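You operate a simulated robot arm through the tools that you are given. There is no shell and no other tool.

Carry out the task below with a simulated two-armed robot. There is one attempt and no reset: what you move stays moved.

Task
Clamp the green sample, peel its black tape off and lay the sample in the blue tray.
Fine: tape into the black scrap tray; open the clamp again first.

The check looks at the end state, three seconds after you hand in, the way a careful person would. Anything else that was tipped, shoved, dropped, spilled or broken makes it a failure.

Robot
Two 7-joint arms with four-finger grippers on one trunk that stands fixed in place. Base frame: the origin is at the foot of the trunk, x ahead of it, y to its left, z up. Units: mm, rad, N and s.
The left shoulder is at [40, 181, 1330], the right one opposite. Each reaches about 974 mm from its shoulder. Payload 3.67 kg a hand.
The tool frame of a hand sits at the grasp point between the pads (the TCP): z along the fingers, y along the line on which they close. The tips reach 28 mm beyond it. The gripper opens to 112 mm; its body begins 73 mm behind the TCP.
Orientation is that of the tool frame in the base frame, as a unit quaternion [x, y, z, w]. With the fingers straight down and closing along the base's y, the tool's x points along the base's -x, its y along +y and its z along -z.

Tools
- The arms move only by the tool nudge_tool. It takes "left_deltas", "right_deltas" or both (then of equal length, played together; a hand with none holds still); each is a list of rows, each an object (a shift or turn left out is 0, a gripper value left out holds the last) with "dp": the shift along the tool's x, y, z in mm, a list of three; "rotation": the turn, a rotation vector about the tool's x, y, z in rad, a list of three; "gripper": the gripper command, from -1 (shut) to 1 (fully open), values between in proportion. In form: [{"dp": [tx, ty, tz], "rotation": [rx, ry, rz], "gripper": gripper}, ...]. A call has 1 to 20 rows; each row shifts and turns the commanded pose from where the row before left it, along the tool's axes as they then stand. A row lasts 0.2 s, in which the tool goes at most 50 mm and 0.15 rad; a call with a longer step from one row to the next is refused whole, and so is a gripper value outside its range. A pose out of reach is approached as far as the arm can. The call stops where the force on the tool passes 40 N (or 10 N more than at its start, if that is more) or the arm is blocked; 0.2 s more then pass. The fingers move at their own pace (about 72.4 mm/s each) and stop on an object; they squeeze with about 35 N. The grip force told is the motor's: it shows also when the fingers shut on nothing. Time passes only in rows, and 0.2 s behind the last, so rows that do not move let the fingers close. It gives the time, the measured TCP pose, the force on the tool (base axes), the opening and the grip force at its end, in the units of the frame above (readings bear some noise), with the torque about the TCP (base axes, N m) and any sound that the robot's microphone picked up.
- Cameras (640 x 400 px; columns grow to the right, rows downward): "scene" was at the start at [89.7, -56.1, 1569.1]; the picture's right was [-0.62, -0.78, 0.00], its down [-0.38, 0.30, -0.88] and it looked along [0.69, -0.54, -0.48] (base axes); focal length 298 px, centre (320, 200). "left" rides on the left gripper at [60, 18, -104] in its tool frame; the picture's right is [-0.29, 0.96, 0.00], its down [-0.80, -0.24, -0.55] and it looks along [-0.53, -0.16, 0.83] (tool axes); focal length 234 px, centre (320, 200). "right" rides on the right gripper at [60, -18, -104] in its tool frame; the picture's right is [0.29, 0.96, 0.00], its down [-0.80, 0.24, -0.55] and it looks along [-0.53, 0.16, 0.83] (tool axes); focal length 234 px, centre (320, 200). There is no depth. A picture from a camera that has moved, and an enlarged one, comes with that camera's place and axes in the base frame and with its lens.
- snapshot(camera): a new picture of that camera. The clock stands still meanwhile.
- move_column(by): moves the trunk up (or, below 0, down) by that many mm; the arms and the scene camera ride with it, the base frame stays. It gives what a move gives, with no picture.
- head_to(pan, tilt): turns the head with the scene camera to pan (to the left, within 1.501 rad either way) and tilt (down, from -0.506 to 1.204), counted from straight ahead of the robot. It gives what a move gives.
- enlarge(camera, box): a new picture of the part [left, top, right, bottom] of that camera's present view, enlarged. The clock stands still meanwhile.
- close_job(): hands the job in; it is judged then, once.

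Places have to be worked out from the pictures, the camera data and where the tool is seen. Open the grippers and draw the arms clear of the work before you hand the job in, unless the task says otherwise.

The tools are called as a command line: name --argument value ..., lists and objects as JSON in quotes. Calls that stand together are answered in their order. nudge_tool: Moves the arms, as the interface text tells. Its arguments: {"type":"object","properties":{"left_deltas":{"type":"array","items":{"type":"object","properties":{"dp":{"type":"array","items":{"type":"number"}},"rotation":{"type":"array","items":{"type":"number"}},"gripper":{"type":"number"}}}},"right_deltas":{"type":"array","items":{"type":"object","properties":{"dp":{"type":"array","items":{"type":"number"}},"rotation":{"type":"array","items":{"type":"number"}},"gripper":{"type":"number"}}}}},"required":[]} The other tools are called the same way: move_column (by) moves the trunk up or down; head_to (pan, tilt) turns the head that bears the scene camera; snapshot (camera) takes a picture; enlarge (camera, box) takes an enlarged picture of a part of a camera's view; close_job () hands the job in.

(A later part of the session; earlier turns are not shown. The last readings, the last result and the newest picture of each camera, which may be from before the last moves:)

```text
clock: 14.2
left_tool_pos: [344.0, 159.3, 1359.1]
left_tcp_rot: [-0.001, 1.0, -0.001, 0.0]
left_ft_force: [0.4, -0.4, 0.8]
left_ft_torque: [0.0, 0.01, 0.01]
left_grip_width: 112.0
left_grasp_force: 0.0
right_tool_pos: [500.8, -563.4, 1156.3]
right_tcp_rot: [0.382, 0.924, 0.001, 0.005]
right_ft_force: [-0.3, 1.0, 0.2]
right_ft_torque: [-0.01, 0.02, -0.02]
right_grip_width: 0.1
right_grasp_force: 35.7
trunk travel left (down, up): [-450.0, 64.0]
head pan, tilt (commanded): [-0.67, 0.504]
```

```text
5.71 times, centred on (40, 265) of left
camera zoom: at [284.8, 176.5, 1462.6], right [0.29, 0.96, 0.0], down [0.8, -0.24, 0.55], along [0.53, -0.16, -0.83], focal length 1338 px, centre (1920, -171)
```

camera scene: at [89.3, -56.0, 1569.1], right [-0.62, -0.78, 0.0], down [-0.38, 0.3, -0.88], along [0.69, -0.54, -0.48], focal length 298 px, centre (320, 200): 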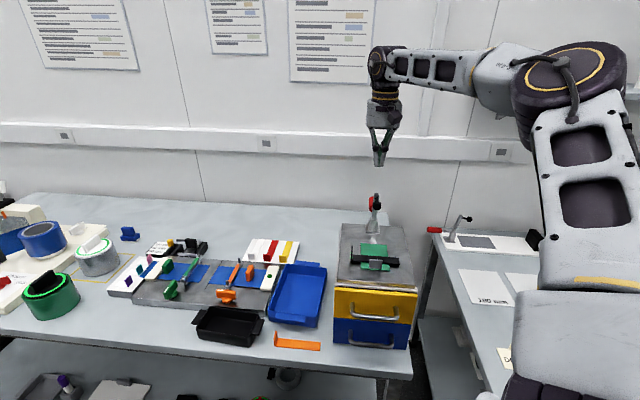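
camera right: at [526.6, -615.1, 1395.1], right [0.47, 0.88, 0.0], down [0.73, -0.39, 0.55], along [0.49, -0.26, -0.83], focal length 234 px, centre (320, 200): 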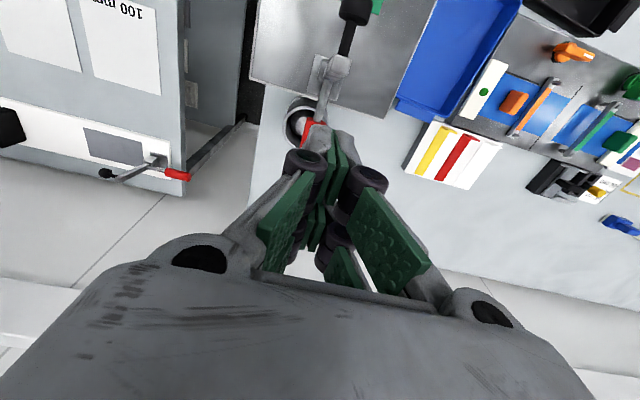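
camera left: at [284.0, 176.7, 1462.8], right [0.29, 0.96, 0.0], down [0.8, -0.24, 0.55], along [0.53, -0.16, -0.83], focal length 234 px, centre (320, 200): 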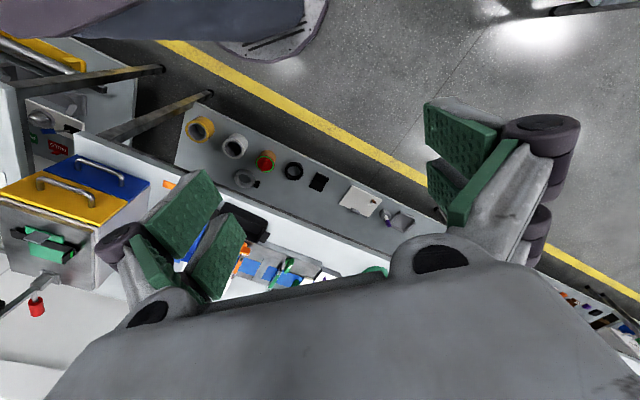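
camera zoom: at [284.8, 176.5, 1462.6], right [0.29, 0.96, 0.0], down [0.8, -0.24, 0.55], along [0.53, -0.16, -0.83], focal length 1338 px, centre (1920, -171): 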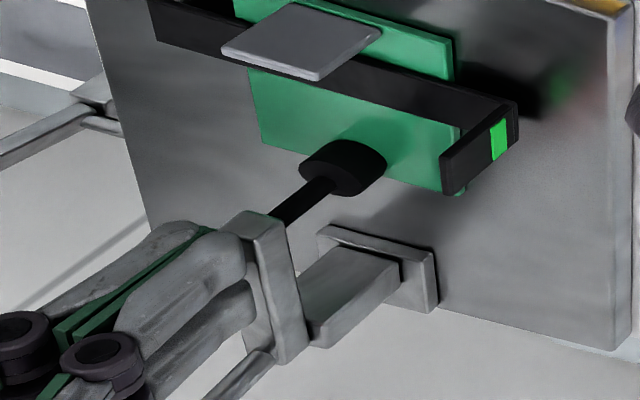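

The arm stays down with the force gone. I'll raise the gripper clear to inspect the clamp fully.

nudge_tool --right_deltas '[{"dp": [3, 0, -15]}, {"dp": [5, 0, -20]}, {"dp": [8, 0, -25]}, {"dp": [8, 0, -30]}, {"dp": [0, 0, -30]}, {"dp": [0, 0, 0]}]'

enlarge --camera "scene" --box '[330, 150, 430, 300]'

enlarge --camera "left" --box '[0, 220, 140, 340]'

enlarge --camera "right" --box '[200, 0, 480, 240]'

```text
clock: 15.6
left_tool_pos: [343.6, 158.8, 1360.2]
left_tcp_rot: [-0.001, 1.0, 0.001, 0.0]
left_ft_force: [0.1, 0.0, -1.4]
left_ft_torque: [-0.02, 0.04, 0.0]
left_grip_width: 111.9
left_grasp_force: 0.1
right_tool_pos: [482.3, -546.8, 1276.5]
right_tcp_rot: [0.383, 0.924, 0.001, 0.004]
right_ft_force: [0.8, 0.8, -0.4]
right_ft_torque: [0.02, -0.01, 0.0]
right_grip_width: 0.0
right_grasp_force: 35.8
trunk travel left (down, up): [-450.0, 64.0]
head pan, tilt (commanded): [-0.67, 0.504]
```

```text
2.67 times, centred on (380, 225) of scene
camera zoom: at [90.1, -56.4, 1569.0], right [-0.62, -0.78, 0.0], down [-0.38, 0.3, -0.88], along [0.69, -0.54, -0.48], focal length 796 px, centre (160, 133)
```

zoom: 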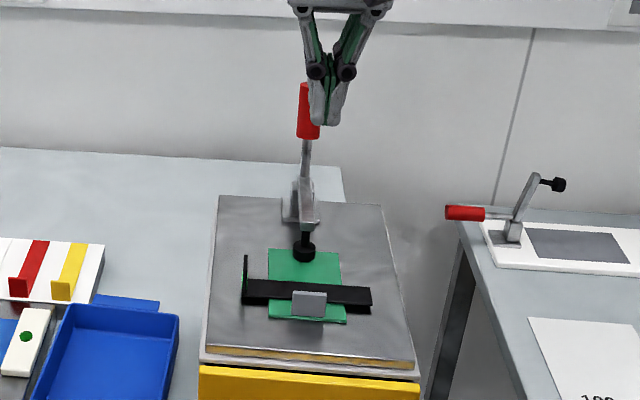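

```text
3.33 times, centred on (70, 280) of left
camera zoom: at [284.8, 176.4, 1462.6], right [0.29, 0.96, 0.0], down [0.8, -0.24, 0.55], along [0.53, -0.16, -0.83], focal length 781 px, centre (1153, -67)
```

zoom: 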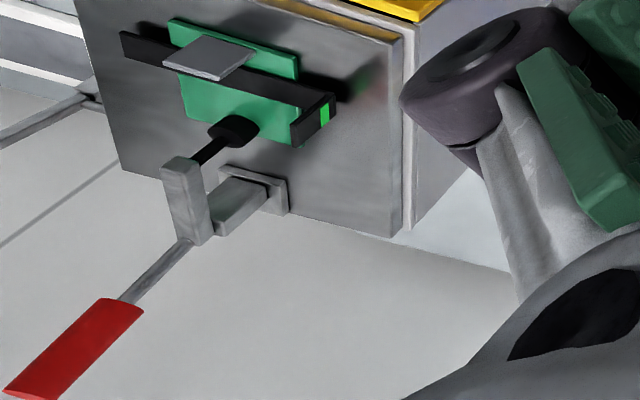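

```text
1.67 times, centred on (340, 120) of right
camera zoom: at [427.1, -516.6, 1379.8], right [0.47, 0.88, 0.0], down [0.73, -0.39, 0.56], along [0.49, -0.26, -0.83], focal length 390 px, centre (287, 333)
```

zoom: 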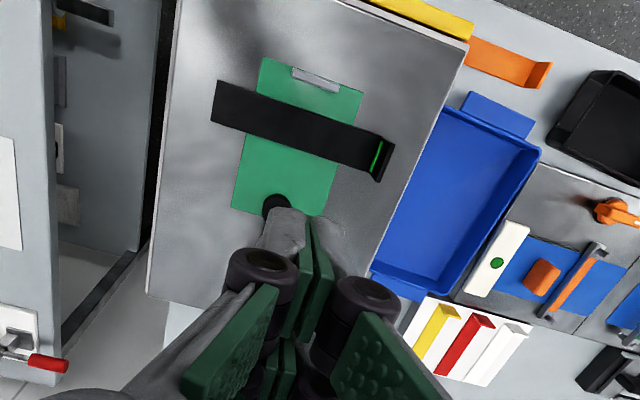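

The clamp arm is horizontal with the handle up. I want certainty that the knob truly presses on the sample, so I'll zoom in tightly from both cameras.

enlarge --camera "scene" --box '[355, 215, 395, 260]'

enlarge --camera "left" --box '[25, 225, 75, 275]'

enlarge --camera "right" --box '[290, 60, 350, 110]'

```text
8.89 times, centred on (375, 238) of scene
camera zoom: at [90.1, -56.4, 1569.0], right [-0.62, -0.78, 0.0], down [-0.38, 0.3, -0.88], along [0.69, -0.54, -0.48], focal length 2652 px, centre (-169, -133)
```

zoom: 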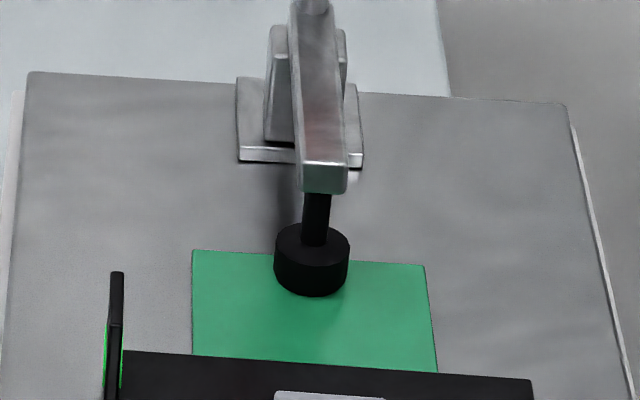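

```text
8.00 times, centred on (50, 250) of left
camera zoom: at [284.8, 176.4, 1462.6], right [0.29, 0.96, 0.0], down [0.8, -0.24, 0.55], along [0.53, -0.16, -0.83], focal length 1873 px, centre (2480, -200)
```

zoom: 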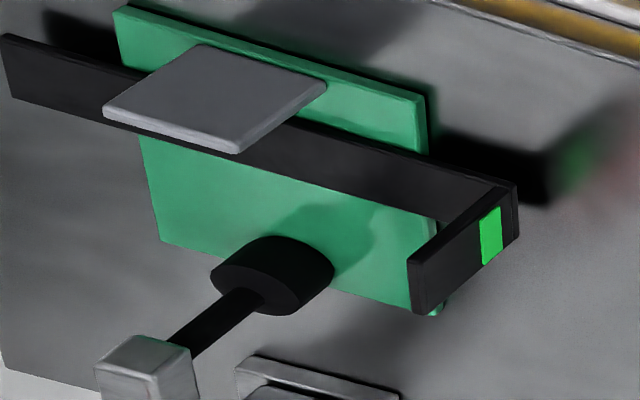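

```text
8.00 times, centred on (320, 85) of right
camera zoom: at [427.1, -516.6, 1379.8], right [0.47, 0.88, 0.0], down [0.73, -0.39, 0.56], along [0.49, -0.26, -0.83], focal length 1873 px, centre (320, 1120)
```

zoom: 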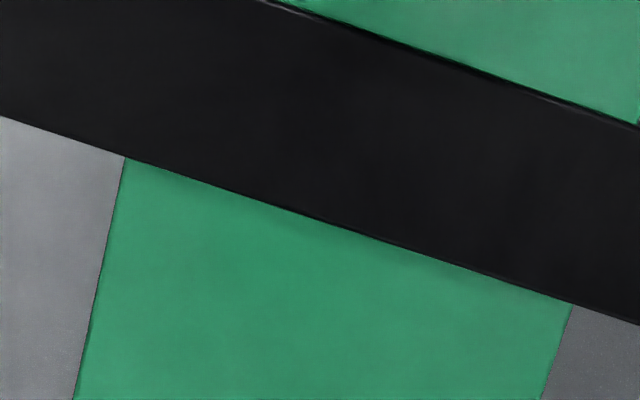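

Triangulating gives knob bottom z≈1084.5 and sample top z≈1083.7, so the knob rests on the sample: clamped. The tape tab stands at about a=684.5, b=13 (x≈493, y≈-475), top z≈1116; I'll move above it with the gripper part open.

nudge_tool --right_deltas '[{"dp": [14.4, 19.5, 0], "gripper": -0.2}, {"dp": [14.4, 19.5, 0]}, {"dp": [14.4, 19.6, 0]}, {"dp": [0, 0, 25]}, {"dp": [0, 0, 25]}, {"dp": [0, 0, 25]}, {"dp": [0, 0, 20]}, {"dp": [0, 0, 0]}]'

enlarge --camera "scene" --box '[320, 160, 440, 300]'

enlarge --camera "left" --box '[0, 200, 140, 320]'

enlarge --camera "right" --box '[200, 20, 480, 260]'

```text
clock: 17.4
left_tool_pos: [342.8, 159.6, 1358.0]
left_tcp_rot: [-0.001, 1.0, -0.001, -0.001]
left_ft_force: [0.2, -1.1, 0.0]
left_ft_torque: [0.01, 0.0, 0.02]
left_grip_width: 112.3
left_grasp_force: 0.1
right_tool_pos: [495.5, -477.2, 1180.9]
right_tcp_rot: [0.382, 0.924, 0.001, 0.005]
right_ft_force: [-0.8, 0.0, 0.1]
right_ft_torque: [0.03, -0.02, -0.01]
right_grip_width: 44.7
right_grasp_force: 0.0
trunk travel left (down, up): [-450.0, 64.0]
head pan, tilt (commanded): [-0.67, 0.504]
```

```text
2.86 times, centred on (380, 230) of scene
camera zoom: at [89.6, -55.9, 1569.1], right [-0.62, -0.78, 0.0], down [-0.38, 0.3, -0.88], along [0.69, -0.54, -0.48], focal length 852 px, centre (149, 114)
```

zoom: 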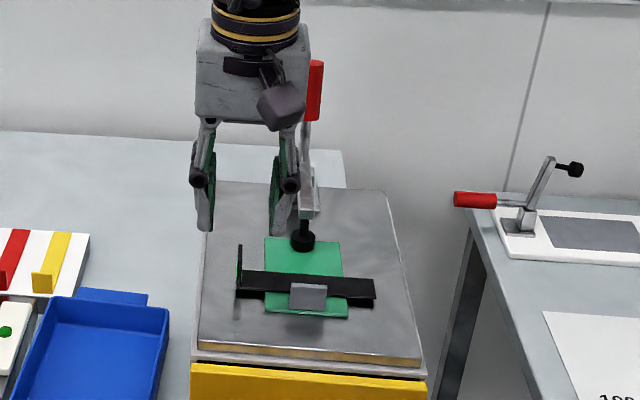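

```text
3.33 times, centred on (70, 260) of left
camera zoom: at [284.3, 176.8, 1462.7], right [0.29, 0.96, 0.0], down [0.8, -0.24, 0.55], along [0.53, -0.16, -0.83], focal length 781 px, centre (1153, 0)
```

zoom: 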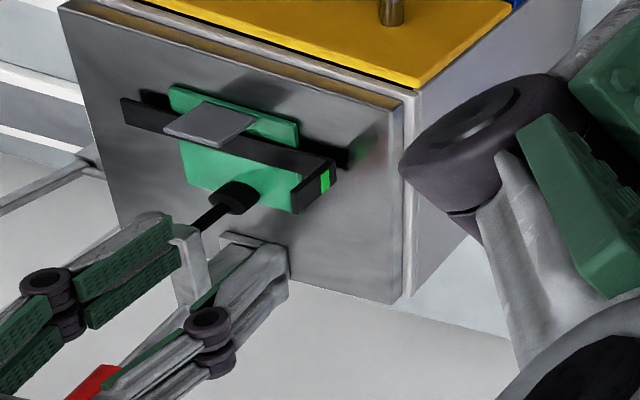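

```text
1.67 times, centred on (340, 140) of right
camera zoom: at [439.5, -444.3, 1283.9], right [0.47, 0.88, 0.0], down [0.73, -0.39, 0.56], along [0.5, -0.26, -0.83], focal length 390 px, centre (287, 300)
```

zoom: 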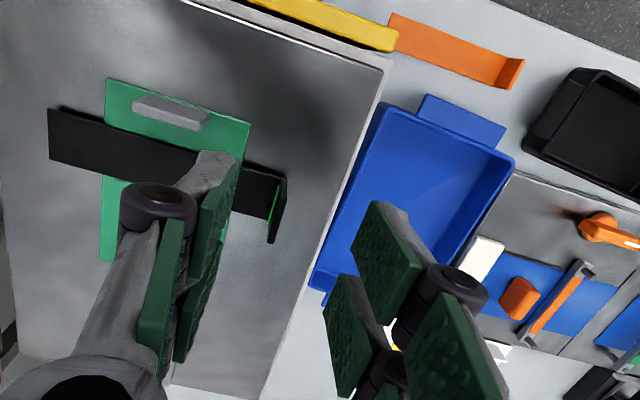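

Alignment looks good: tab is between the fingers. I'll descend so the tips straddle the tab and check before the last bit.

nudge_tool --right_deltas '[{"dp": [1.5, 0, 12]}, {"dp": [1.5, 0, 12]}, {"dp": [0, 0, 12]}, {"dp": [0, 0, 8]}, {"dp": [0, 0, 0]}]'

enlarge --camera "scene" --box '[335, 200, 425, 290]'

enlarge --camera "left" --box '[10, 200, 110, 290]'

enlarge --camera "right" --box '[200, 20, 480, 260]'

```text
clock: 18.6
left_tool_pos: [343.2, 158.5, 1358.9]
left_tcp_rot: [-0.001, 1.0, -0.001, 0.0]
left_ft_force: [0.0, -0.1, 0.8]
left_ft_torque: [-0.01, -0.03, -0.02]
left_grip_width: 112.1
left_grasp_force: 0.1
right_tool_pos: [493.3, -471.6, 1137.7]
right_tcp_rot: [0.382, 0.924, 0.001, 0.005]
right_ft_force: [-0.4, -0.1, 0.0]
right_ft_torque: [0.02, 0.02, 0.02]
right_grip_width: 44.7
right_grasp_force: 0.0
trunk travel left (down, up): [-450.0, 64.0]
head pan, tilt (commanded): [-0.67, 0.504]
```

```text
4.44 times, centred on (380, 245) of scene
camera zoom: at [89.6, -55.9, 1569.1], right [-0.62, -0.78, 0.0], down [-0.38, 0.3, -0.88], along [0.69, -0.54, -0.48], focal length 1326 px, centre (53, 0)
```

zoom: 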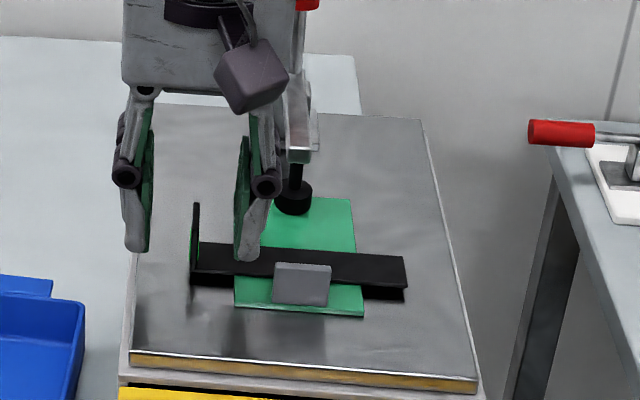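

```text
4.44 times, centred on (60, 245) of left
camera zoom: at [284.3, 176.8, 1462.7], right [0.29, 0.96, 0.0], down [0.8, -0.24, 0.55], along [0.53, -0.16, -0.83], focal length 1041 px, centre (1476, 0)
```

zoom: 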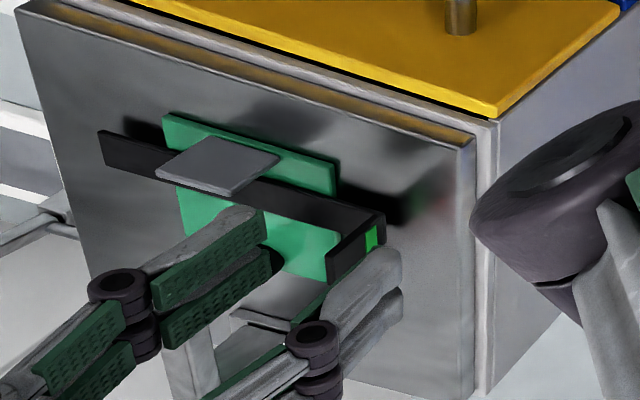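

```text
1.67 times, centred on (340, 140) of right
camera zoom: at [437.4, -441.2, 1240.6], right [0.47, 0.88, 0.0], down [0.73, -0.39, 0.56], along [0.5, -0.26, -0.83], focal length 390 px, centre (287, 300)
```

zoom: 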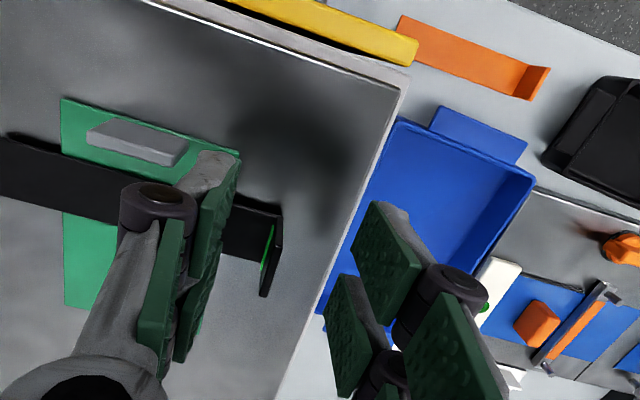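

The fingers straddle the tab; I'll shift 2 mm to centre, descend to TCP z≈1119 and close on it.

nudge_tool --right_deltas '[{"dp": [-2, -2.2, 6]}, {"dp": [0, 0, 6]}, {"dp": [0, 0, 6.5]}, {"dp": [0, 0, 0]}]'

enlarge --camera "scene" --box '[335, 200, 425, 290]'

enlarge --camera "left" --box '[10, 200, 110, 290]'

```text
clock: 19.6
left_tool_pos: [344.7, 158.9, 1358.2]
left_tcp_rot: [0.0, 1.0, -0.001, 0.0]
left_ft_force: [0.0, 0.1, -0.1]
left_ft_torque: [0.0, 0.02, 0.02]
left_grip_width: 112.2
left_grasp_force: 0.1
right_tool_pos: [492.1, -475.5, 1118.1]
right_tcp_rot: [0.383, 0.924, 0.001, 0.005]
right_ft_force: [0.2, -0.4, -0.1]
right_ft_torque: [0.0, -0.01, 0.02]
right_grip_width: 44.6
right_grasp_force: 0.0
trunk travel left (down, up): [-450.0, 64.0]
head pan, tilt (commanded): [-0.67, 0.504]
```

```text
4.44 times, centred on (380, 245) of scene
camera zoom: at [89.7, -56.1, 1569.1], right [-0.62, -0.78, 0.0], down [-0.38, 0.3, -0.88], along [0.69, -0.54, -0.48], focal length 1326 px, centre (53, 0)
```

zoom: 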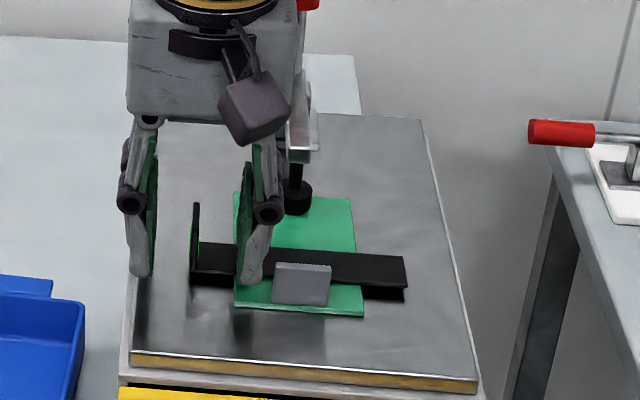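

```text
4.44 times, centred on (60, 245) of left
camera zoom: at [284.4, 176.6, 1462.7], right [0.29, 0.96, 0.0], down [0.8, -0.24, 0.55], along [0.53, -0.16, -0.83], focal length 1041 px, centre (1476, 0)
```

zoom: 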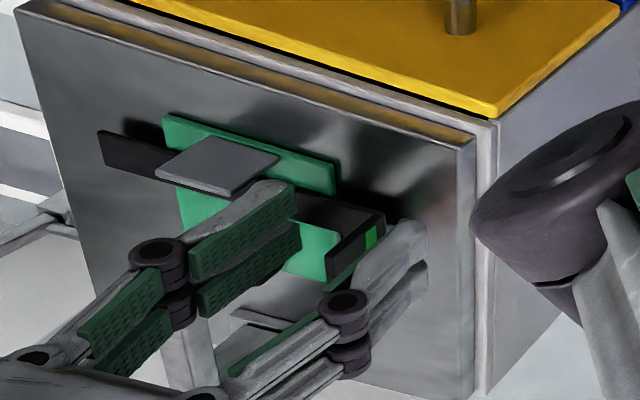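

No contact forces; tips are just above the tape on both sides of the tab. Closing on the tab now.

nudge_tool --right_deltas '[{"gripper": -0.5}, {"gripper": -0.8}, {"gripper": -1}, {"gripper": -1}, {"gripper": -1}]'

enlarge --camera "scene" --box '[335, 200, 425, 290]'

enlarge --camera "left" --box '[10, 200, 110, 290]'

enlarge --camera "right" --box '[200, 20, 480, 260]'

```text
clock: 20.8
left_tool_pos: [342.8, 160.5, 1358.4]
left_tcp_rot: [0.0, 1.0, 0.0, -0.001]
left_ft_force: [-0.3, -0.3, 0.5]
left_ft_torque: [-0.01, 0.01, -0.02]
left_grip_width: 112.1
left_grasp_force: 0.1
right_tool_pos: [494.1, -476.2, 1119.4]
right_tcp_rot: [0.382, 0.924, 0.001, 0.005]
right_ft_force: [-0.5, -0.5, 0.2]
right_ft_torque: [0.03, 0.03, -0.03]
right_grip_width: 5.8
right_grasp_force: 35.0
trunk travel left (down, up): [-450.0, 64.0]
head pan, tilt (commanded): [-0.67, 0.504]
```

```text
4.44 times, centred on (380, 245) of scene
camera zoom: at [89.8, -56.0, 1569.1], right [-0.62, -0.78, 0.0], down [-0.38, 0.3, -0.88], along [0.69, -0.54, -0.48], focal length 1326 px, centre (53, 0)
```

zoom: 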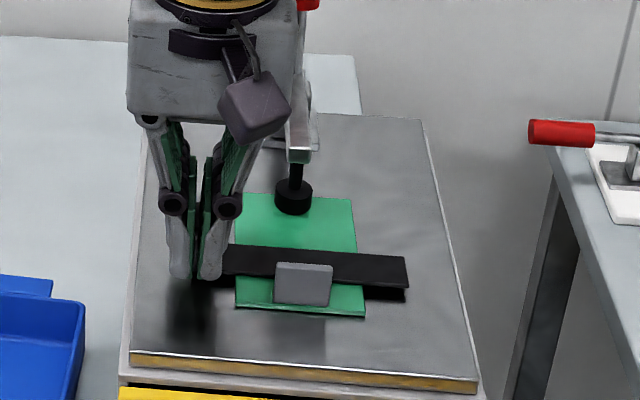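

```text
4.44 times, centred on (60, 245) of left
camera zoom: at [284.5, 176.7, 1462.6], right [0.29, 0.96, 0.0], down [0.8, -0.24, 0.55], along [0.53, -0.16, -0.83], focal length 1041 px, centre (1476, 0)
```

zoom: 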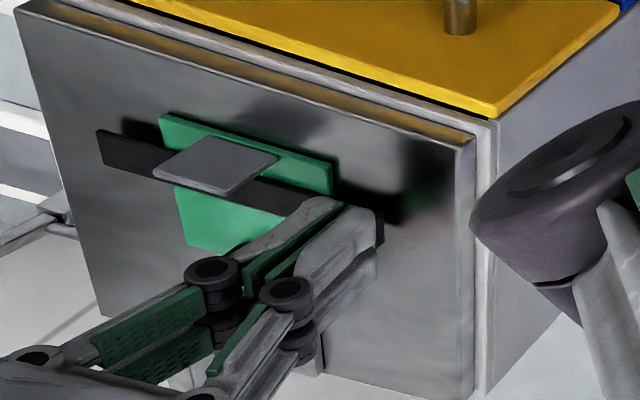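

```text
1.67 times, centred on (340, 140) of right
camera zoom: at [437.5, -445.0, 1221.9], right [0.47, 0.88, 0.0], down [0.73, -0.39, 0.56], along [0.5, -0.26, -0.83], focal length 390 px, centre (287, 300)
```

zoom: 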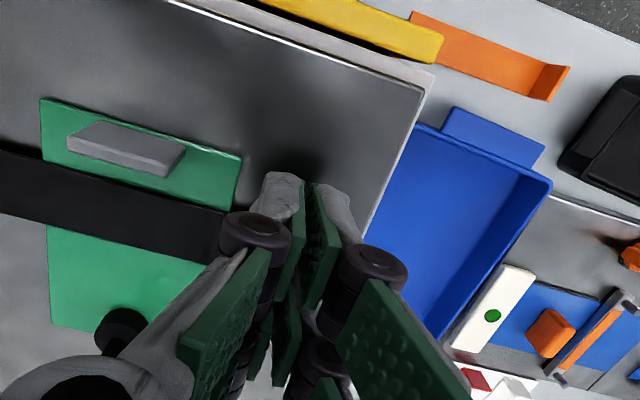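

The tab is gripped (5.8 mm, 35 N). I'll start peeling gently: slow upward pull with a slight motion toward the sample, watching the force.

nudge_tool --right_deltas '[{"dp": [0, 0, -2]}, {"dp": [0, 0, -2]}, {"dp": [0, 0, -2]}, {"dp": [0, 0, 0]}]'

enlarge --camera "scene" --box '[335, 200, 425, 290]'

enlarge --camera "left" --box '[10, 200, 110, 290]'

```text
clock: 21.8
left_tool_pos: [344.2, 158.9, 1359.3]
left_tcp_rot: [0.0, 1.0, -0.001, 0.0]
left_ft_force: [-0.3, -0.2, 0.2]
left_ft_torque: [-0.01, 0.01, -0.03]
left_grip_width: 111.8
left_grasp_force: 0.1
right_tool_pos: [493.9, -475.9, 1125.5]
right_tcp_rot: [0.382, 0.924, 0.001, 0.005]
right_ft_force: [-0.2, -0.7, 0.4]
right_ft_torque: [-0.01, -0.03, -0.02]
right_grip_width: 6.0
right_grasp_force: 35.0
trunk travel left (down, up): [-450.0, 64.0]
head pan, tilt (commanded): [-0.67, 0.504]
```

```text
4.44 times, centred on (380, 245) of scene
camera zoom: at [89.8, -56.1, 1569.1], right [-0.62, -0.78, 0.0], down [-0.38, 0.3, -0.88], along [0.69, -0.54, -0.48], focal length 1326 px, centre (53, 0)
```

zoom: 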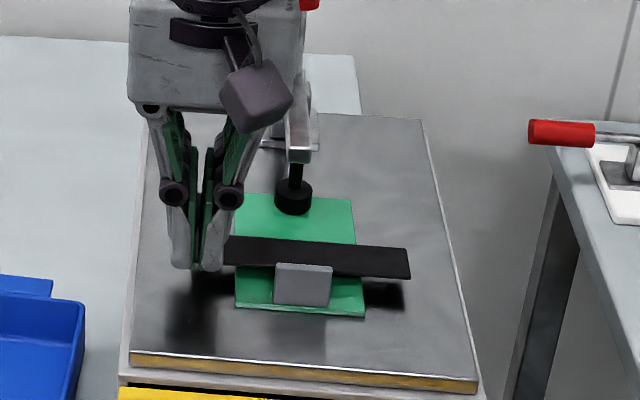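

```text
4.44 times, centred on (60, 245) of left
camera zoom: at [284.5, 176.7, 1462.6], right [0.29, 0.96, 0.0], down [0.8, -0.24, 0.55], along [0.53, -0.16, -0.83], focal length 1041 px, centre (1476, 0)
```

zoom: 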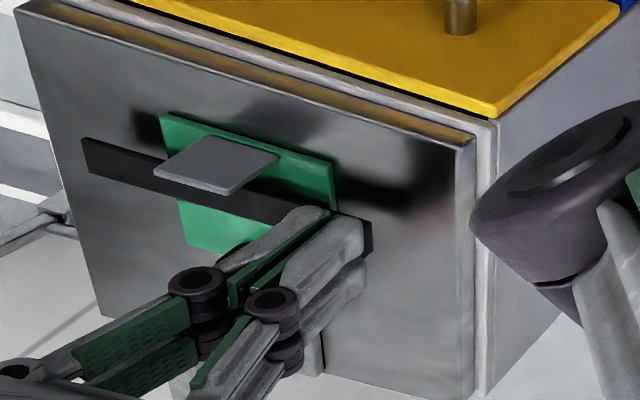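

The tape lifts cleanly with almost no force and the sample stays under the clamp. I'll raise the tape straight up well clear of the fin.

nudge_tool --right_deltas '[{"dp": [0, 0, -5]}, {"dp": [0, 0, -8]}, {"dp": [0, 0, -12]}, {"dp": [0, 0, -15]}, {"dp": [0, 0, -20]}, {"dp": [0, 0, -20]}, {"dp": [0, 0, -20]}, {"dp": [0, 0, 0]}]'

snapshot --camera "scene"

enlarge --camera "scene" --box '[325, 170, 435, 290]'

enlarge --camera "left" --box '[0, 200, 120, 320]'

snapshot --camera "right"

```text
clock: 23.6
left_tool_pos: [343.2, 159.8, 1359.0]
left_tcp_rot: [-0.001, 1.0, -0.002, 0.0]
left_ft_force: [0.1, -0.2, 0.1]
left_ft_torque: [-0.01, -0.01, -0.01]
left_grip_width: 112.1
left_grasp_force: 0.1
right_tool_pos: [492.6, -475.4, 1224.9]
right_tcp_rot: [0.383, 0.924, 0.002, 0.004]
right_ft_force: [0.4, 0.2, 0.1]
right_ft_torque: [0.01, -0.02, 0.0]
right_grip_width: 6.1
right_grasp_force: 35.1
trunk travel left (down, up): [-450.0, 64.0]
head pan, tilt (commanded): [-0.67, 0.504]
```

```text
taken
camera scene: at [89.9, -56.1, 1569.1], right [-0.62, -0.78, 0.0], down [-0.38, 0.3, -0.88], along [0.69, -0.54, -0.48], focal length 298 px, centre (320, 200)
```

scene: 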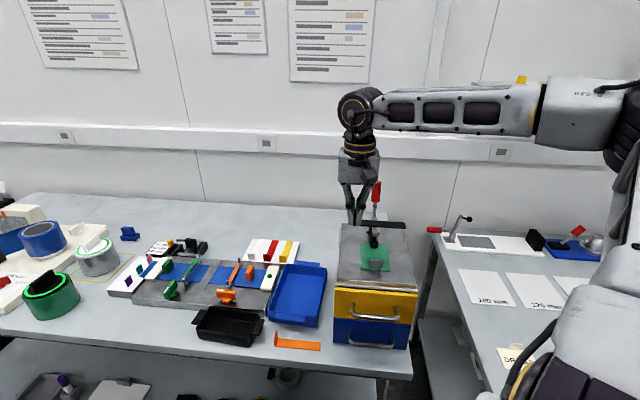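

```text
3.33 times, centred on (380, 230) of scene
camera zoom: at [89.9, -56.1, 1569.1], right [-0.62, -0.78, 0.0], down [-0.38, 0.3, -0.88], along [0.69, -0.54, -0.48], focal length 994 px, centre (120, 100)
```

zoom: 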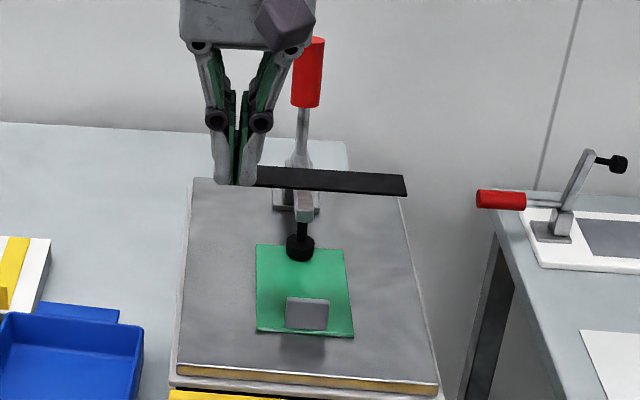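

```text
3.33 times, centred on (60, 260) of left
camera zoom: at [284.6, 176.6, 1462.6], right [0.29, 0.96, 0.0], down [0.8, -0.24, 0.55], along [0.53, -0.16, -0.83], focal length 781 px, centre (1187, 0)
```

zoom: 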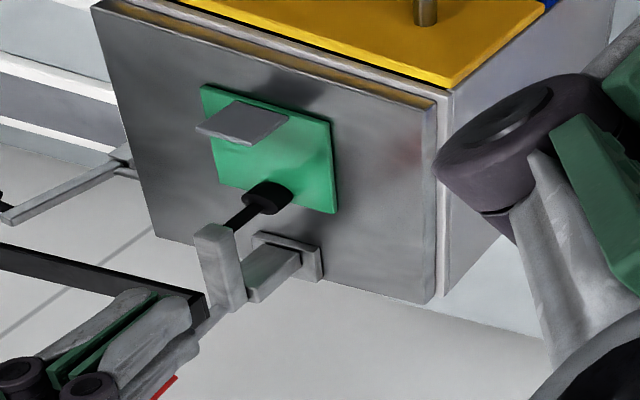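

```text
taken
camera right: at [436.8, -444.6, 1328.6], right [0.47, 0.88, 0.0], down [0.73, -0.39, 0.56], along [0.5, -0.26, -0.83], focal length 234 px, centre (320, 200)
```

right: 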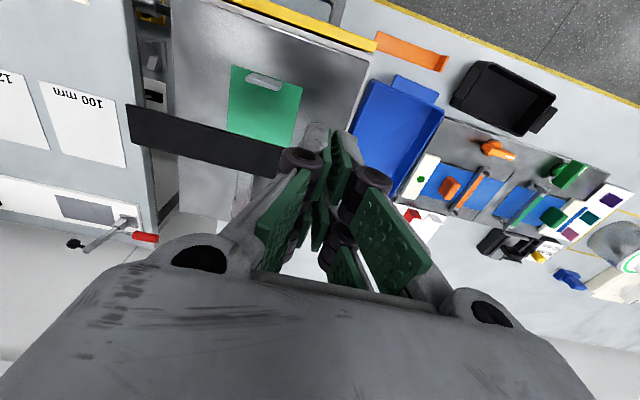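

The tape is off and held level; the sample remains clamped. Next I need precise geometry of the black scrap tray, so I'll enlarge it in the scene and wrist views.

enlarge --camera "scene" --box '[180, 290, 280, 360]'

enlarge --camera "right" --box '[430, 40, 590, 150]'

enlarge --camera "left" --box '[160, 160, 320, 300]'

```text
5.71 times, centred on (230, 325) of scene
camera zoom: at [89.9, -56.1, 1569.1], right [-0.62, -0.78, 0.0], down [-0.38, 0.3, -0.88], along [0.69, -0.54, -0.48], focal length 1705 px, centre (834, -514)
```

zoom: 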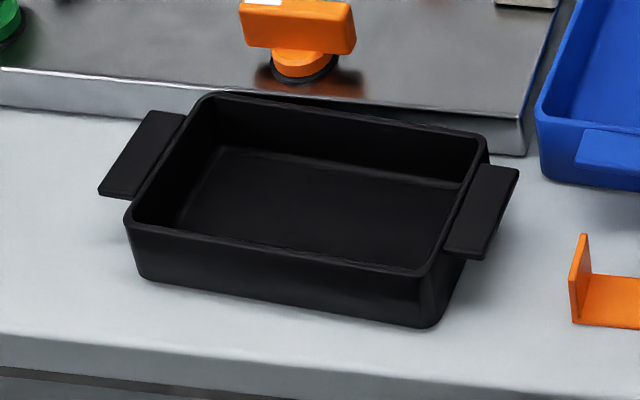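

```text
3.64 times, centred on (510, 95) of right
camera zoom: at [436.8, -444.6, 1328.6], right [0.47, 0.88, 0.0], down [0.73, -0.39, 0.56], along [0.5, -0.26, -0.83], focal length 852 px, centre (-371, 582)
```

zoom: 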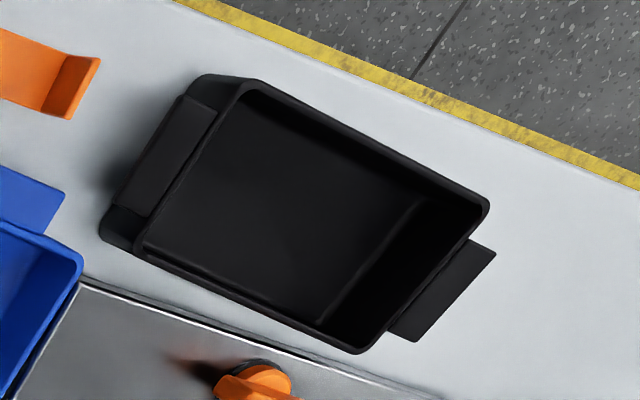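

```text
2.86 times, centred on (240, 230) of left
camera zoom: at [284.6, 176.6, 1462.6], right [0.29, 0.96, 0.0], down [0.8, -0.24, 0.55], along [0.53, -0.16, -0.83], focal length 669 px, centre (549, 114)
```

zoom: 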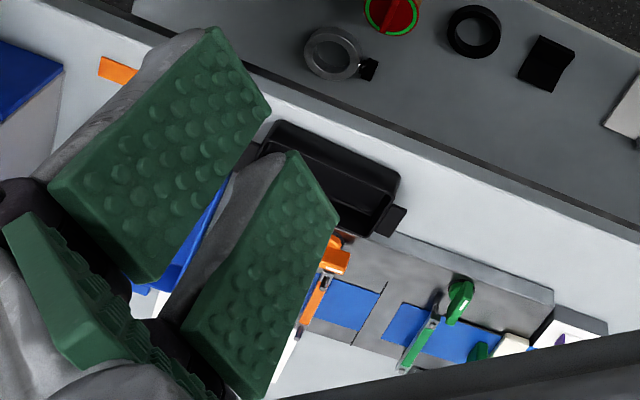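

Black tray rim works out at z≈904.5, spanning a≈573–646, b≈254–399 (centre x≈662, y≈-200), long side parallel to the tape. I'll carry the tape across at height with the tab end toward the tray's far-left end.

nudge_tool --right_deltas '[{"dp": [2, 15, 0]}, {"dp": [5, 25, 0]}, {"dp": [7, 33, 0]}, {"dp": [7, 33, 0]}, {"dp": [7, 33, 0]}, {"dp": [7, 33, 0]}, {"dp": [7, 33, 0]}, {"dp": [7, 33, 5]}, {"dp": [7, 33, 10]}, {"dp": [7, 33, 10]}, {"dp": [6, 33, 10]}, {"dp": [4, 22, 10]}, {"dp": [2, 10, 10]}, {"dp": [0, 0, 0]}]'

snapshot --camera "scene"

snapshot --camera "right"

```text
clock: 26.6
left_tool_pos: [344.0, 158.9, 1358.6]
left_tcp_rot: [-0.001, 1.0, 0.0, 0.0]
left_ft_force: [0.5, -1.2, -0.3]
left_ft_torque: [-0.05, -0.01, -0.06]
left_grip_width: 112.0
left_grasp_force: 0.1
right_tool_pos: [656.8, -192.9, 1175.4]
right_tcp_rot: [0.383, 0.924, 0.002, 0.005]
right_ft_force: [0.6, -0.1, 0.0]
right_ft_torque: [-0.03, 0.01, 0.01]
right_grip_width: 5.7
right_grasp_force: 34.3
right hand out of reach, approached as far as the arm can: row 11, 12, 13
trunk travel left (down, up): [-450.0, 64.0]
head pan, tilt (commanded): [-0.67, 0.504]
```

```text
taken
camera scene: at [89.9, -55.9, 1569.1], right [-0.62, -0.78, 0.0], down [-0.38, 0.3, -0.88], along [0.69, -0.54, -0.48], focal length 298 px, centre (320, 200)
```

scene: 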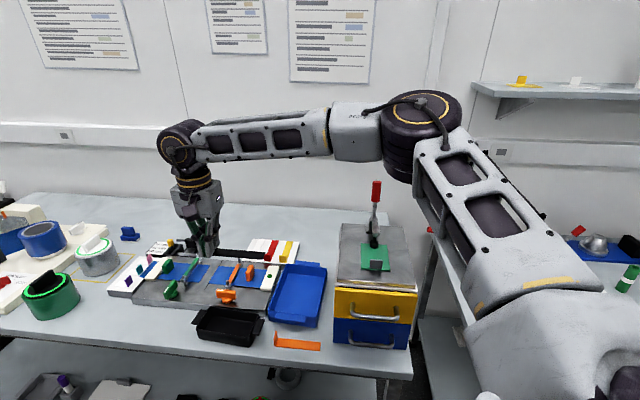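

```text
taken
camera right: at [599.9, -162.0, 1279.0], right [0.47, 0.88, 0.0], down [0.73, -0.39, 0.56], along [0.5, -0.26, -0.83], focal length 234 px, centre (320, 200)
```

right: 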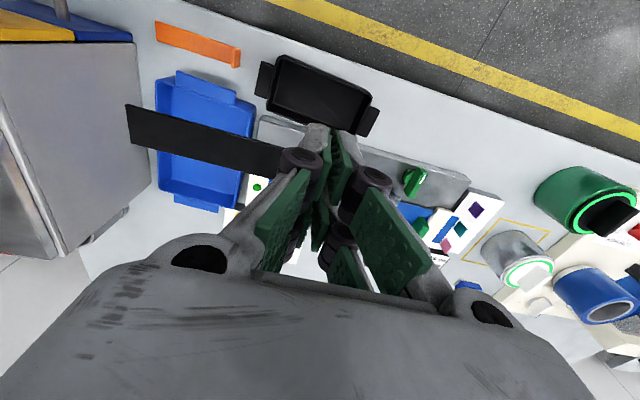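

The arm hit a limit about 53 mm short of the tray end at this height, not a collision. A lower hand should bend the wrist less, so I'll descend in place (everything below is under z≈950) and see whether it reaches.

nudge_tool --right_deltas '[{"dp": [0, 0, 15]}, {"dp": [0, 0, 20]}, {"dp": [0, 0, 20]}, {"dp": [0, 0, 20]}, {"dp": [0, 0, 0]}]'

```text
clock: 27.8
left_tool_pos: [344.3, 158.6, 1360.0]
left_tcp_rot: [0.0, 1.0, -0.001, 0.0]
left_ft_force: [-0.5, 0.5, 0.8]
left_ft_torque: [-0.03, -0.04, 0.01]
left_grip_width: 112.0
left_grasp_force: 0.0
right_tool_pos: [644.5, -202.1, 1104.9]
right_tcp_rot: [0.383, 0.924, 0.002, 0.005]
right_ft_force: [0.8, -0.4, -0.2]
right_ft_torque: [-0.02, -0.04, 0.02]
right_grip_width: 5.9
right_grasp_force: 35.3
right hand out of reach, approached as far as the arm can: row 2, 3, 4
trunk travel left (down, up): [-450.0, 64.0]
head pan, tilt (commanded): [-0.67, 0.504]
```

Lower made it slightly worse, so straight-down at this spot is beyond a joint limit. Tilting the hand so the fingers lean toward +b brings the wrist back; the tape's free end will just dip a little. I'll test a 0.3 rad tilt here in free air.

nudge_tool --right_deltas '[{"rotation": [-0.1, 0, 0]}, {"rotation": [-0.1, 0, 0]}, {"rotation": [-0.1, 0, 0]}, {"dp": [0, 0, 0]}, {"dp": [0, 0, 0]}]'

snapshot --camera "scene"

```text
clock: 29.0
left_tool_pos: [343.6, 159.4, 1358.4]
left_tcp_rot: [-0.001, 1.0, -0.001, 0.0]
left_ft_force: [0.0, 0.6, 0.0]
left_ft_torque: [0.0, 0.0, -0.01]
left_grip_width: 112.0
left_grasp_force: 0.1
right_tool_pos: [644.4, -201.3, 1104.3]
right_tcp_rot: [0.378, 0.913, 0.138, 0.062]
right_ft_force: [0.9, -0.6, -0.5]
right_ft_torque: [0.03, 0.0, 0.01]
right_grip_width: 5.9
right_grasp_force: 34.7
trunk travel left (down, up): [-450.0, 64.0]
head pan, tilt (commanded): [-0.67, 0.504]
```

```text
taken
camera scene: at [89.9, -55.8, 1569.1], right [-0.62, -0.78, 0.0], down [-0.38, 0.3, -0.88], along [0.69, -0.54, -0.48], focal length 298 px, centre (320, 200)
```

scene: 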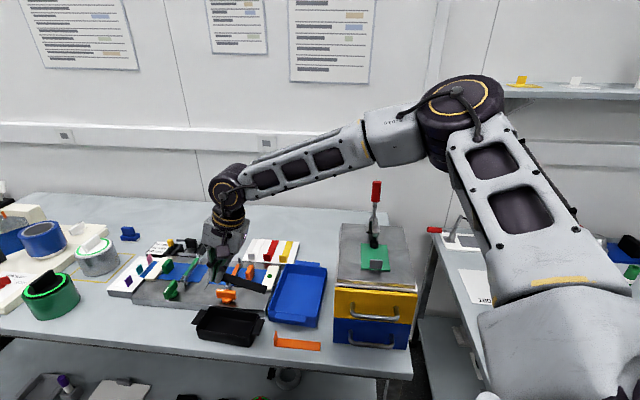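

The tilt was accepted with the hand in place. Now I'll try extending another 60 mm toward +b.

nudge_tool --right_deltas '[{"dp": [-3, 19, 6]}, {"dp": [-3, 19, 6]}, {"dp": [-3, 19, 6]}, {"dp": [0, 0, 0]}]'

```text
clock: 30.0
left_tool_pos: [343.9, 159.5, 1358.1]
left_tcp_rot: [-0.002, 1.0, 0.0, 0.0]
left_ft_force: [0.7, 0.2, 0.2]
left_ft_torque: [0.02, -0.03, 0.0]
left_grip_width: 111.7
left_grasp_force: 0.1
right_tool_pos: [694.3, -164.2, 1105.2]
right_tcp_rot: [0.378, 0.913, 0.139, 0.062]
right_ft_force: [0.1, 0.2, -0.6]
right_ft_torque: [-0.04, -0.05, -0.02]
right_grip_width: 6.0
right_grasp_force: 35.6
trunk travel left (down, up): [-450.0, 64.0]
head pan, tilt (commanded): [-0.67, 0.504]
```

That pose is reachable: now at a≈607, b≈375, z≈1105. I'll descend toward the black tray in steps, aiming for a≈609, b≈368, and check at z≈1000.

nudge_tool --right_deltas '[{"dp": [-0.5, -7.6, 19.6]}, {"dp": [-0.5, -7.6, 19.6]}, {"dp": [-0.5, -7.6, 19.6]}, {"dp": [-0.5, -7.6, 19.6]}, {"dp": [-0.5, -7.6, 19.6]}, {"dp": [0, 0, 0]}]'

enlarge --camera "scene" --box '[150, 220, 310, 360]'

snapshot --camera "right"

enlarge --camera "left" --box '[160, 160, 320, 300]'

```text
clock: 31.4
left_tool_pos: [343.2, 159.7, 1358.4]
left_tcp_rot: [-0.001, 1.0, 0.0, 0.0]
left_ft_force: [0.1, 0.2, 0.1]
left_ft_torque: [-0.01, -0.03, 0.0]
left_grip_width: 112.2
left_grasp_force: 0.1
right_tool_pos: [663.7, -190.0, 1014.5]
right_tcp_rot: [0.377, 0.913, 0.14, 0.063]
right_ft_force: [0.3, -0.4, 0.1]
right_ft_torque: [0.02, 0.0, 0.04]
right_grip_width: 5.9
right_grasp_force: 34.7
right hand out of reach, approached as far as the arm can: row 1, 2, 3, 4, 5
trunk travel left (down, up): [-450.0, 64.0]
head pan, tilt (commanded): [-0.67, 0.504]
```

```text
2.86 times, centred on (230, 290) of scene
camera zoom: at [89.8, -55.6, 1569.1], right [-0.62, -0.78, 0.0], down [-0.38, 0.3, -0.88], along [0.69, -0.54, -0.48], focal length 852 px, centre (577, -57)
```

zoom: 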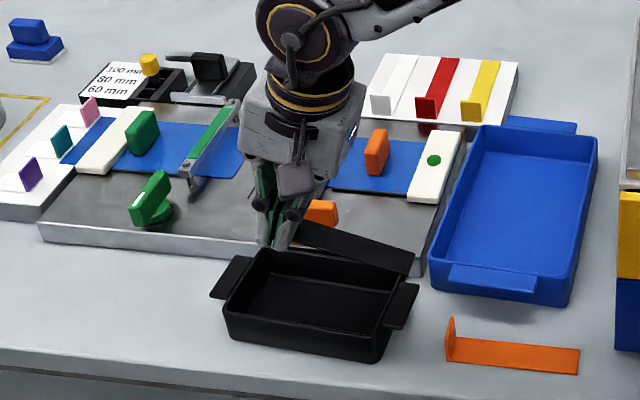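

```text
taken
camera right: at [587.2, -181.2, 1108.7], right [0.44, 0.85, 0.29], down [0.6, -0.52, 0.61], along [0.66, -0.1, -0.74], focal length 234 px, centre (320, 200)
```

right: 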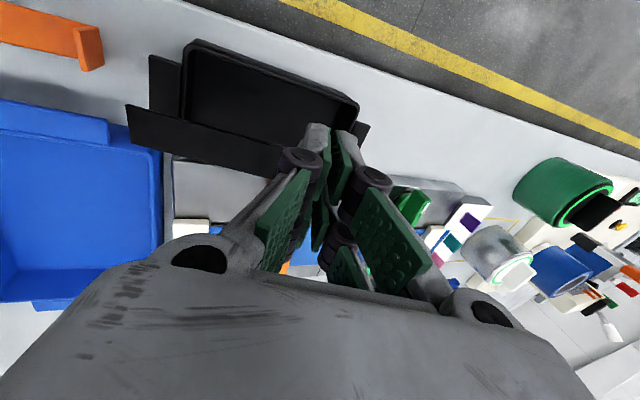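

```text
2.86 times, centred on (240, 230) of left
camera zoom: at [284.5, 177.1, 1462.6], right [0.29, 0.96, 0.0], down [0.8, -0.24, 0.55], along [0.53, -0.16, -0.83], focal length 669 px, centre (549, 114)
```

zoom: 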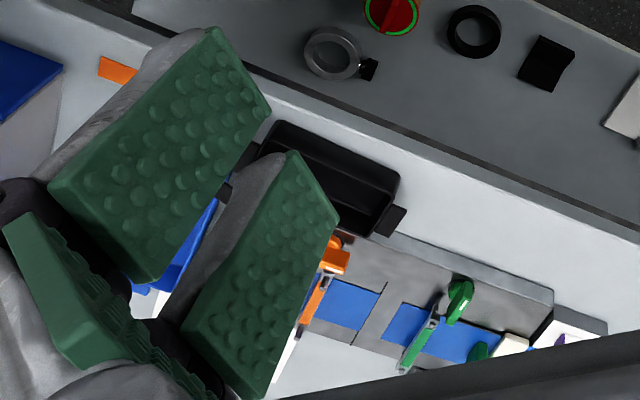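

Reach shrinks as the hand goes lower relative to the shoulder, so I'll raise the hand again over the tray and then lower the trunk instead.

nudge_tool --right_deltas '[{"dp": [-1, 13.5, -24.5]}, {"dp": [-1, 13.5, -24.5]}, {"dp": [-1, 13.5, -24.5]}, {"dp": [-1, 13.5, -24.5]}, {"dp": [-1, 13.5, -24.5]}, {"dp": [-1, 13.5, -24.5]}, {"dp": [0, 0, 0]}]'

```text
clock: 33.0
left_tool_pos: [343.7, 159.8, 1359.6]
left_tcp_rot: [0.0, 1.0, -0.001, 0.0]
left_ft_force: [0.1, 0.1, 0.5]
left_ft_torque: [-0.04, 0.01, -0.03]
left_grip_width: 112.0
left_grasp_force: 0.0
right_tool_pos: [690.2, -171.5, 1181.5]
right_tcp_rot: [0.377, 0.914, 0.139, 0.061]
right_ft_force: [-0.1, 0.4, -0.6]
right_ft_torque: [0.01, 0.0, 0.05]
right_grip_width: 6.2
right_grasp_force: 34.6
trunk travel left (down, up): [-450.0, 64.0]
head pan, tilt (commanded): [-0.67, 0.504]
```

Hand is at a≈609, b≈367, z≈1181. Lowering the trunk 100 mm first.

move_column --by -100

snapshot --camera "scene"

```text
clock: 34.4
left_tool_pos: [342.3, 158.7, 1258.1]
left_tcp_rot: [-0.001, 1.0, -0.001, 0.0]
left_ft_force: [-0.6, 0.5, -0.3]
left_ft_torque: [-0.05, 0.01, -0.01]
left_grip_width: 111.9
left_grasp_force: 0.0
right_tool_pos: [689.6, -170.4, 1079.6]
right_tcp_rot: [0.379, 0.913, 0.139, 0.061]
right_ft_force: [-0.5, -0.5, -1.4]
right_ft_torque: [0.02, -0.01, -0.01]
right_grip_width: 5.9
right_grasp_force: 35.0
trunk travel left (down, up): [-350.0, 164.0]
head pan, tilt (commanded): [-0.67, 0.504]
```

```text
taken
camera scene: at [89.6, -55.9, 1468.0], right [-0.62, -0.78, 0.0], down [-0.38, 0.3, -0.88], along [0.69, -0.54, -0.48], focal length 298 px, centre (320, 200)
```

scene: 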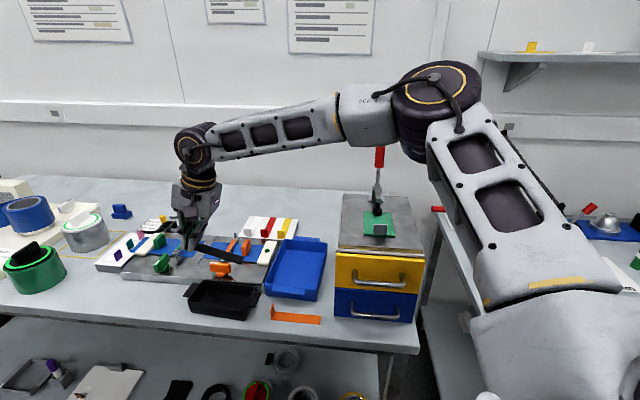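

Everything moved down consistently with no contact. Lowering another 90 mm.

move_column --by -90

snapshot --camera "scene"

enlarge --camera "scene" --box '[150, 200, 310, 320]'

snapshot --camera "right"

snapshot --camera "left"

```text
clock: 35.6
left_tool_pos: [343.6, 159.7, 1168.1]
left_tcp_rot: [-0.001, 1.0, -0.001, 0.0]
left_ft_force: [0.0, 0.1, -0.2]
left_ft_torque: [0.01, 0.0, 0.01]
left_grip_width: 112.1
left_grasp_force: 0.0
right_tool_pos: [689.2, -171.8, 990.8]
right_tcp_rot: [0.377, 0.913, 0.139, 0.063]
right_ft_force: [-0.2, -0.2, -0.7]
right_ft_torque: [0.0, 0.03, 0.0]
right_grip_width: 6.3
right_grasp_force: 35.0
trunk travel left (down, up): [-260.0, 254.0]
head pan, tilt (commanded): [-0.67, 0.504]
```

```text
taken
camera scene: at [89.5, -55.9, 1379.0], right [-0.62, -0.78, 0.0], down [-0.38, 0.3, -0.88], along [0.69, -0.54, -0.48], focal length 298 px, centre (320, 200)
```

scene: 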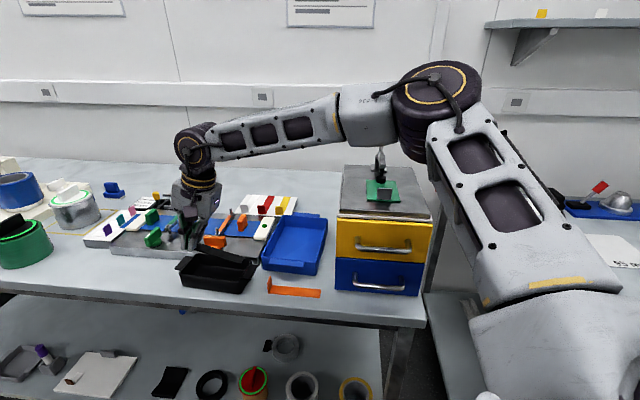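

```text
3.33 times, centred on (230, 260) of scene
camera zoom: at [89.5, -55.9, 1379.0], right [-0.62, -0.78, 0.0], down [-0.38, 0.3, -0.88], along [0.69, -0.54, -0.48], focal length 994 px, centre (620, 0)
```

zoom: 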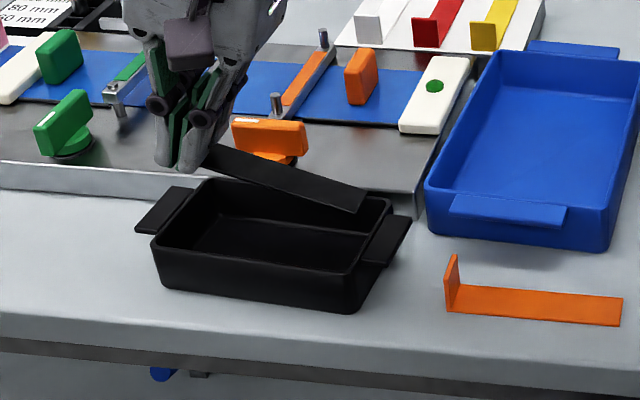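

```text
taken
camera right: at [613.1, -161.6, 1083.6], right [0.44, 0.85, 0.29], down [0.6, -0.52, 0.61], along [0.66, -0.1, -0.74], focal length 234 px, centre (320, 200)
```

right: 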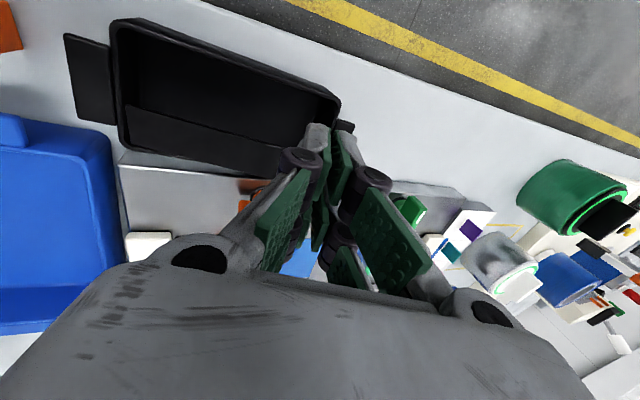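

```text
taken
camera left: at [284.2, 176.8, 1272.6], right [0.29, 0.96, 0.0], down [0.8, -0.24, 0.55], along [0.53, -0.16, -0.83], focal length 234 px, centre (320, 200)
```

left: 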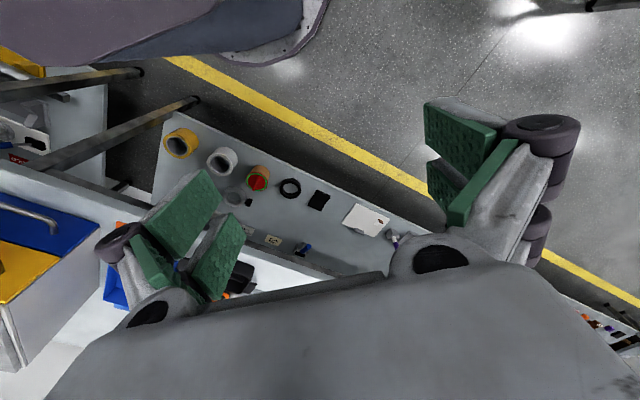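

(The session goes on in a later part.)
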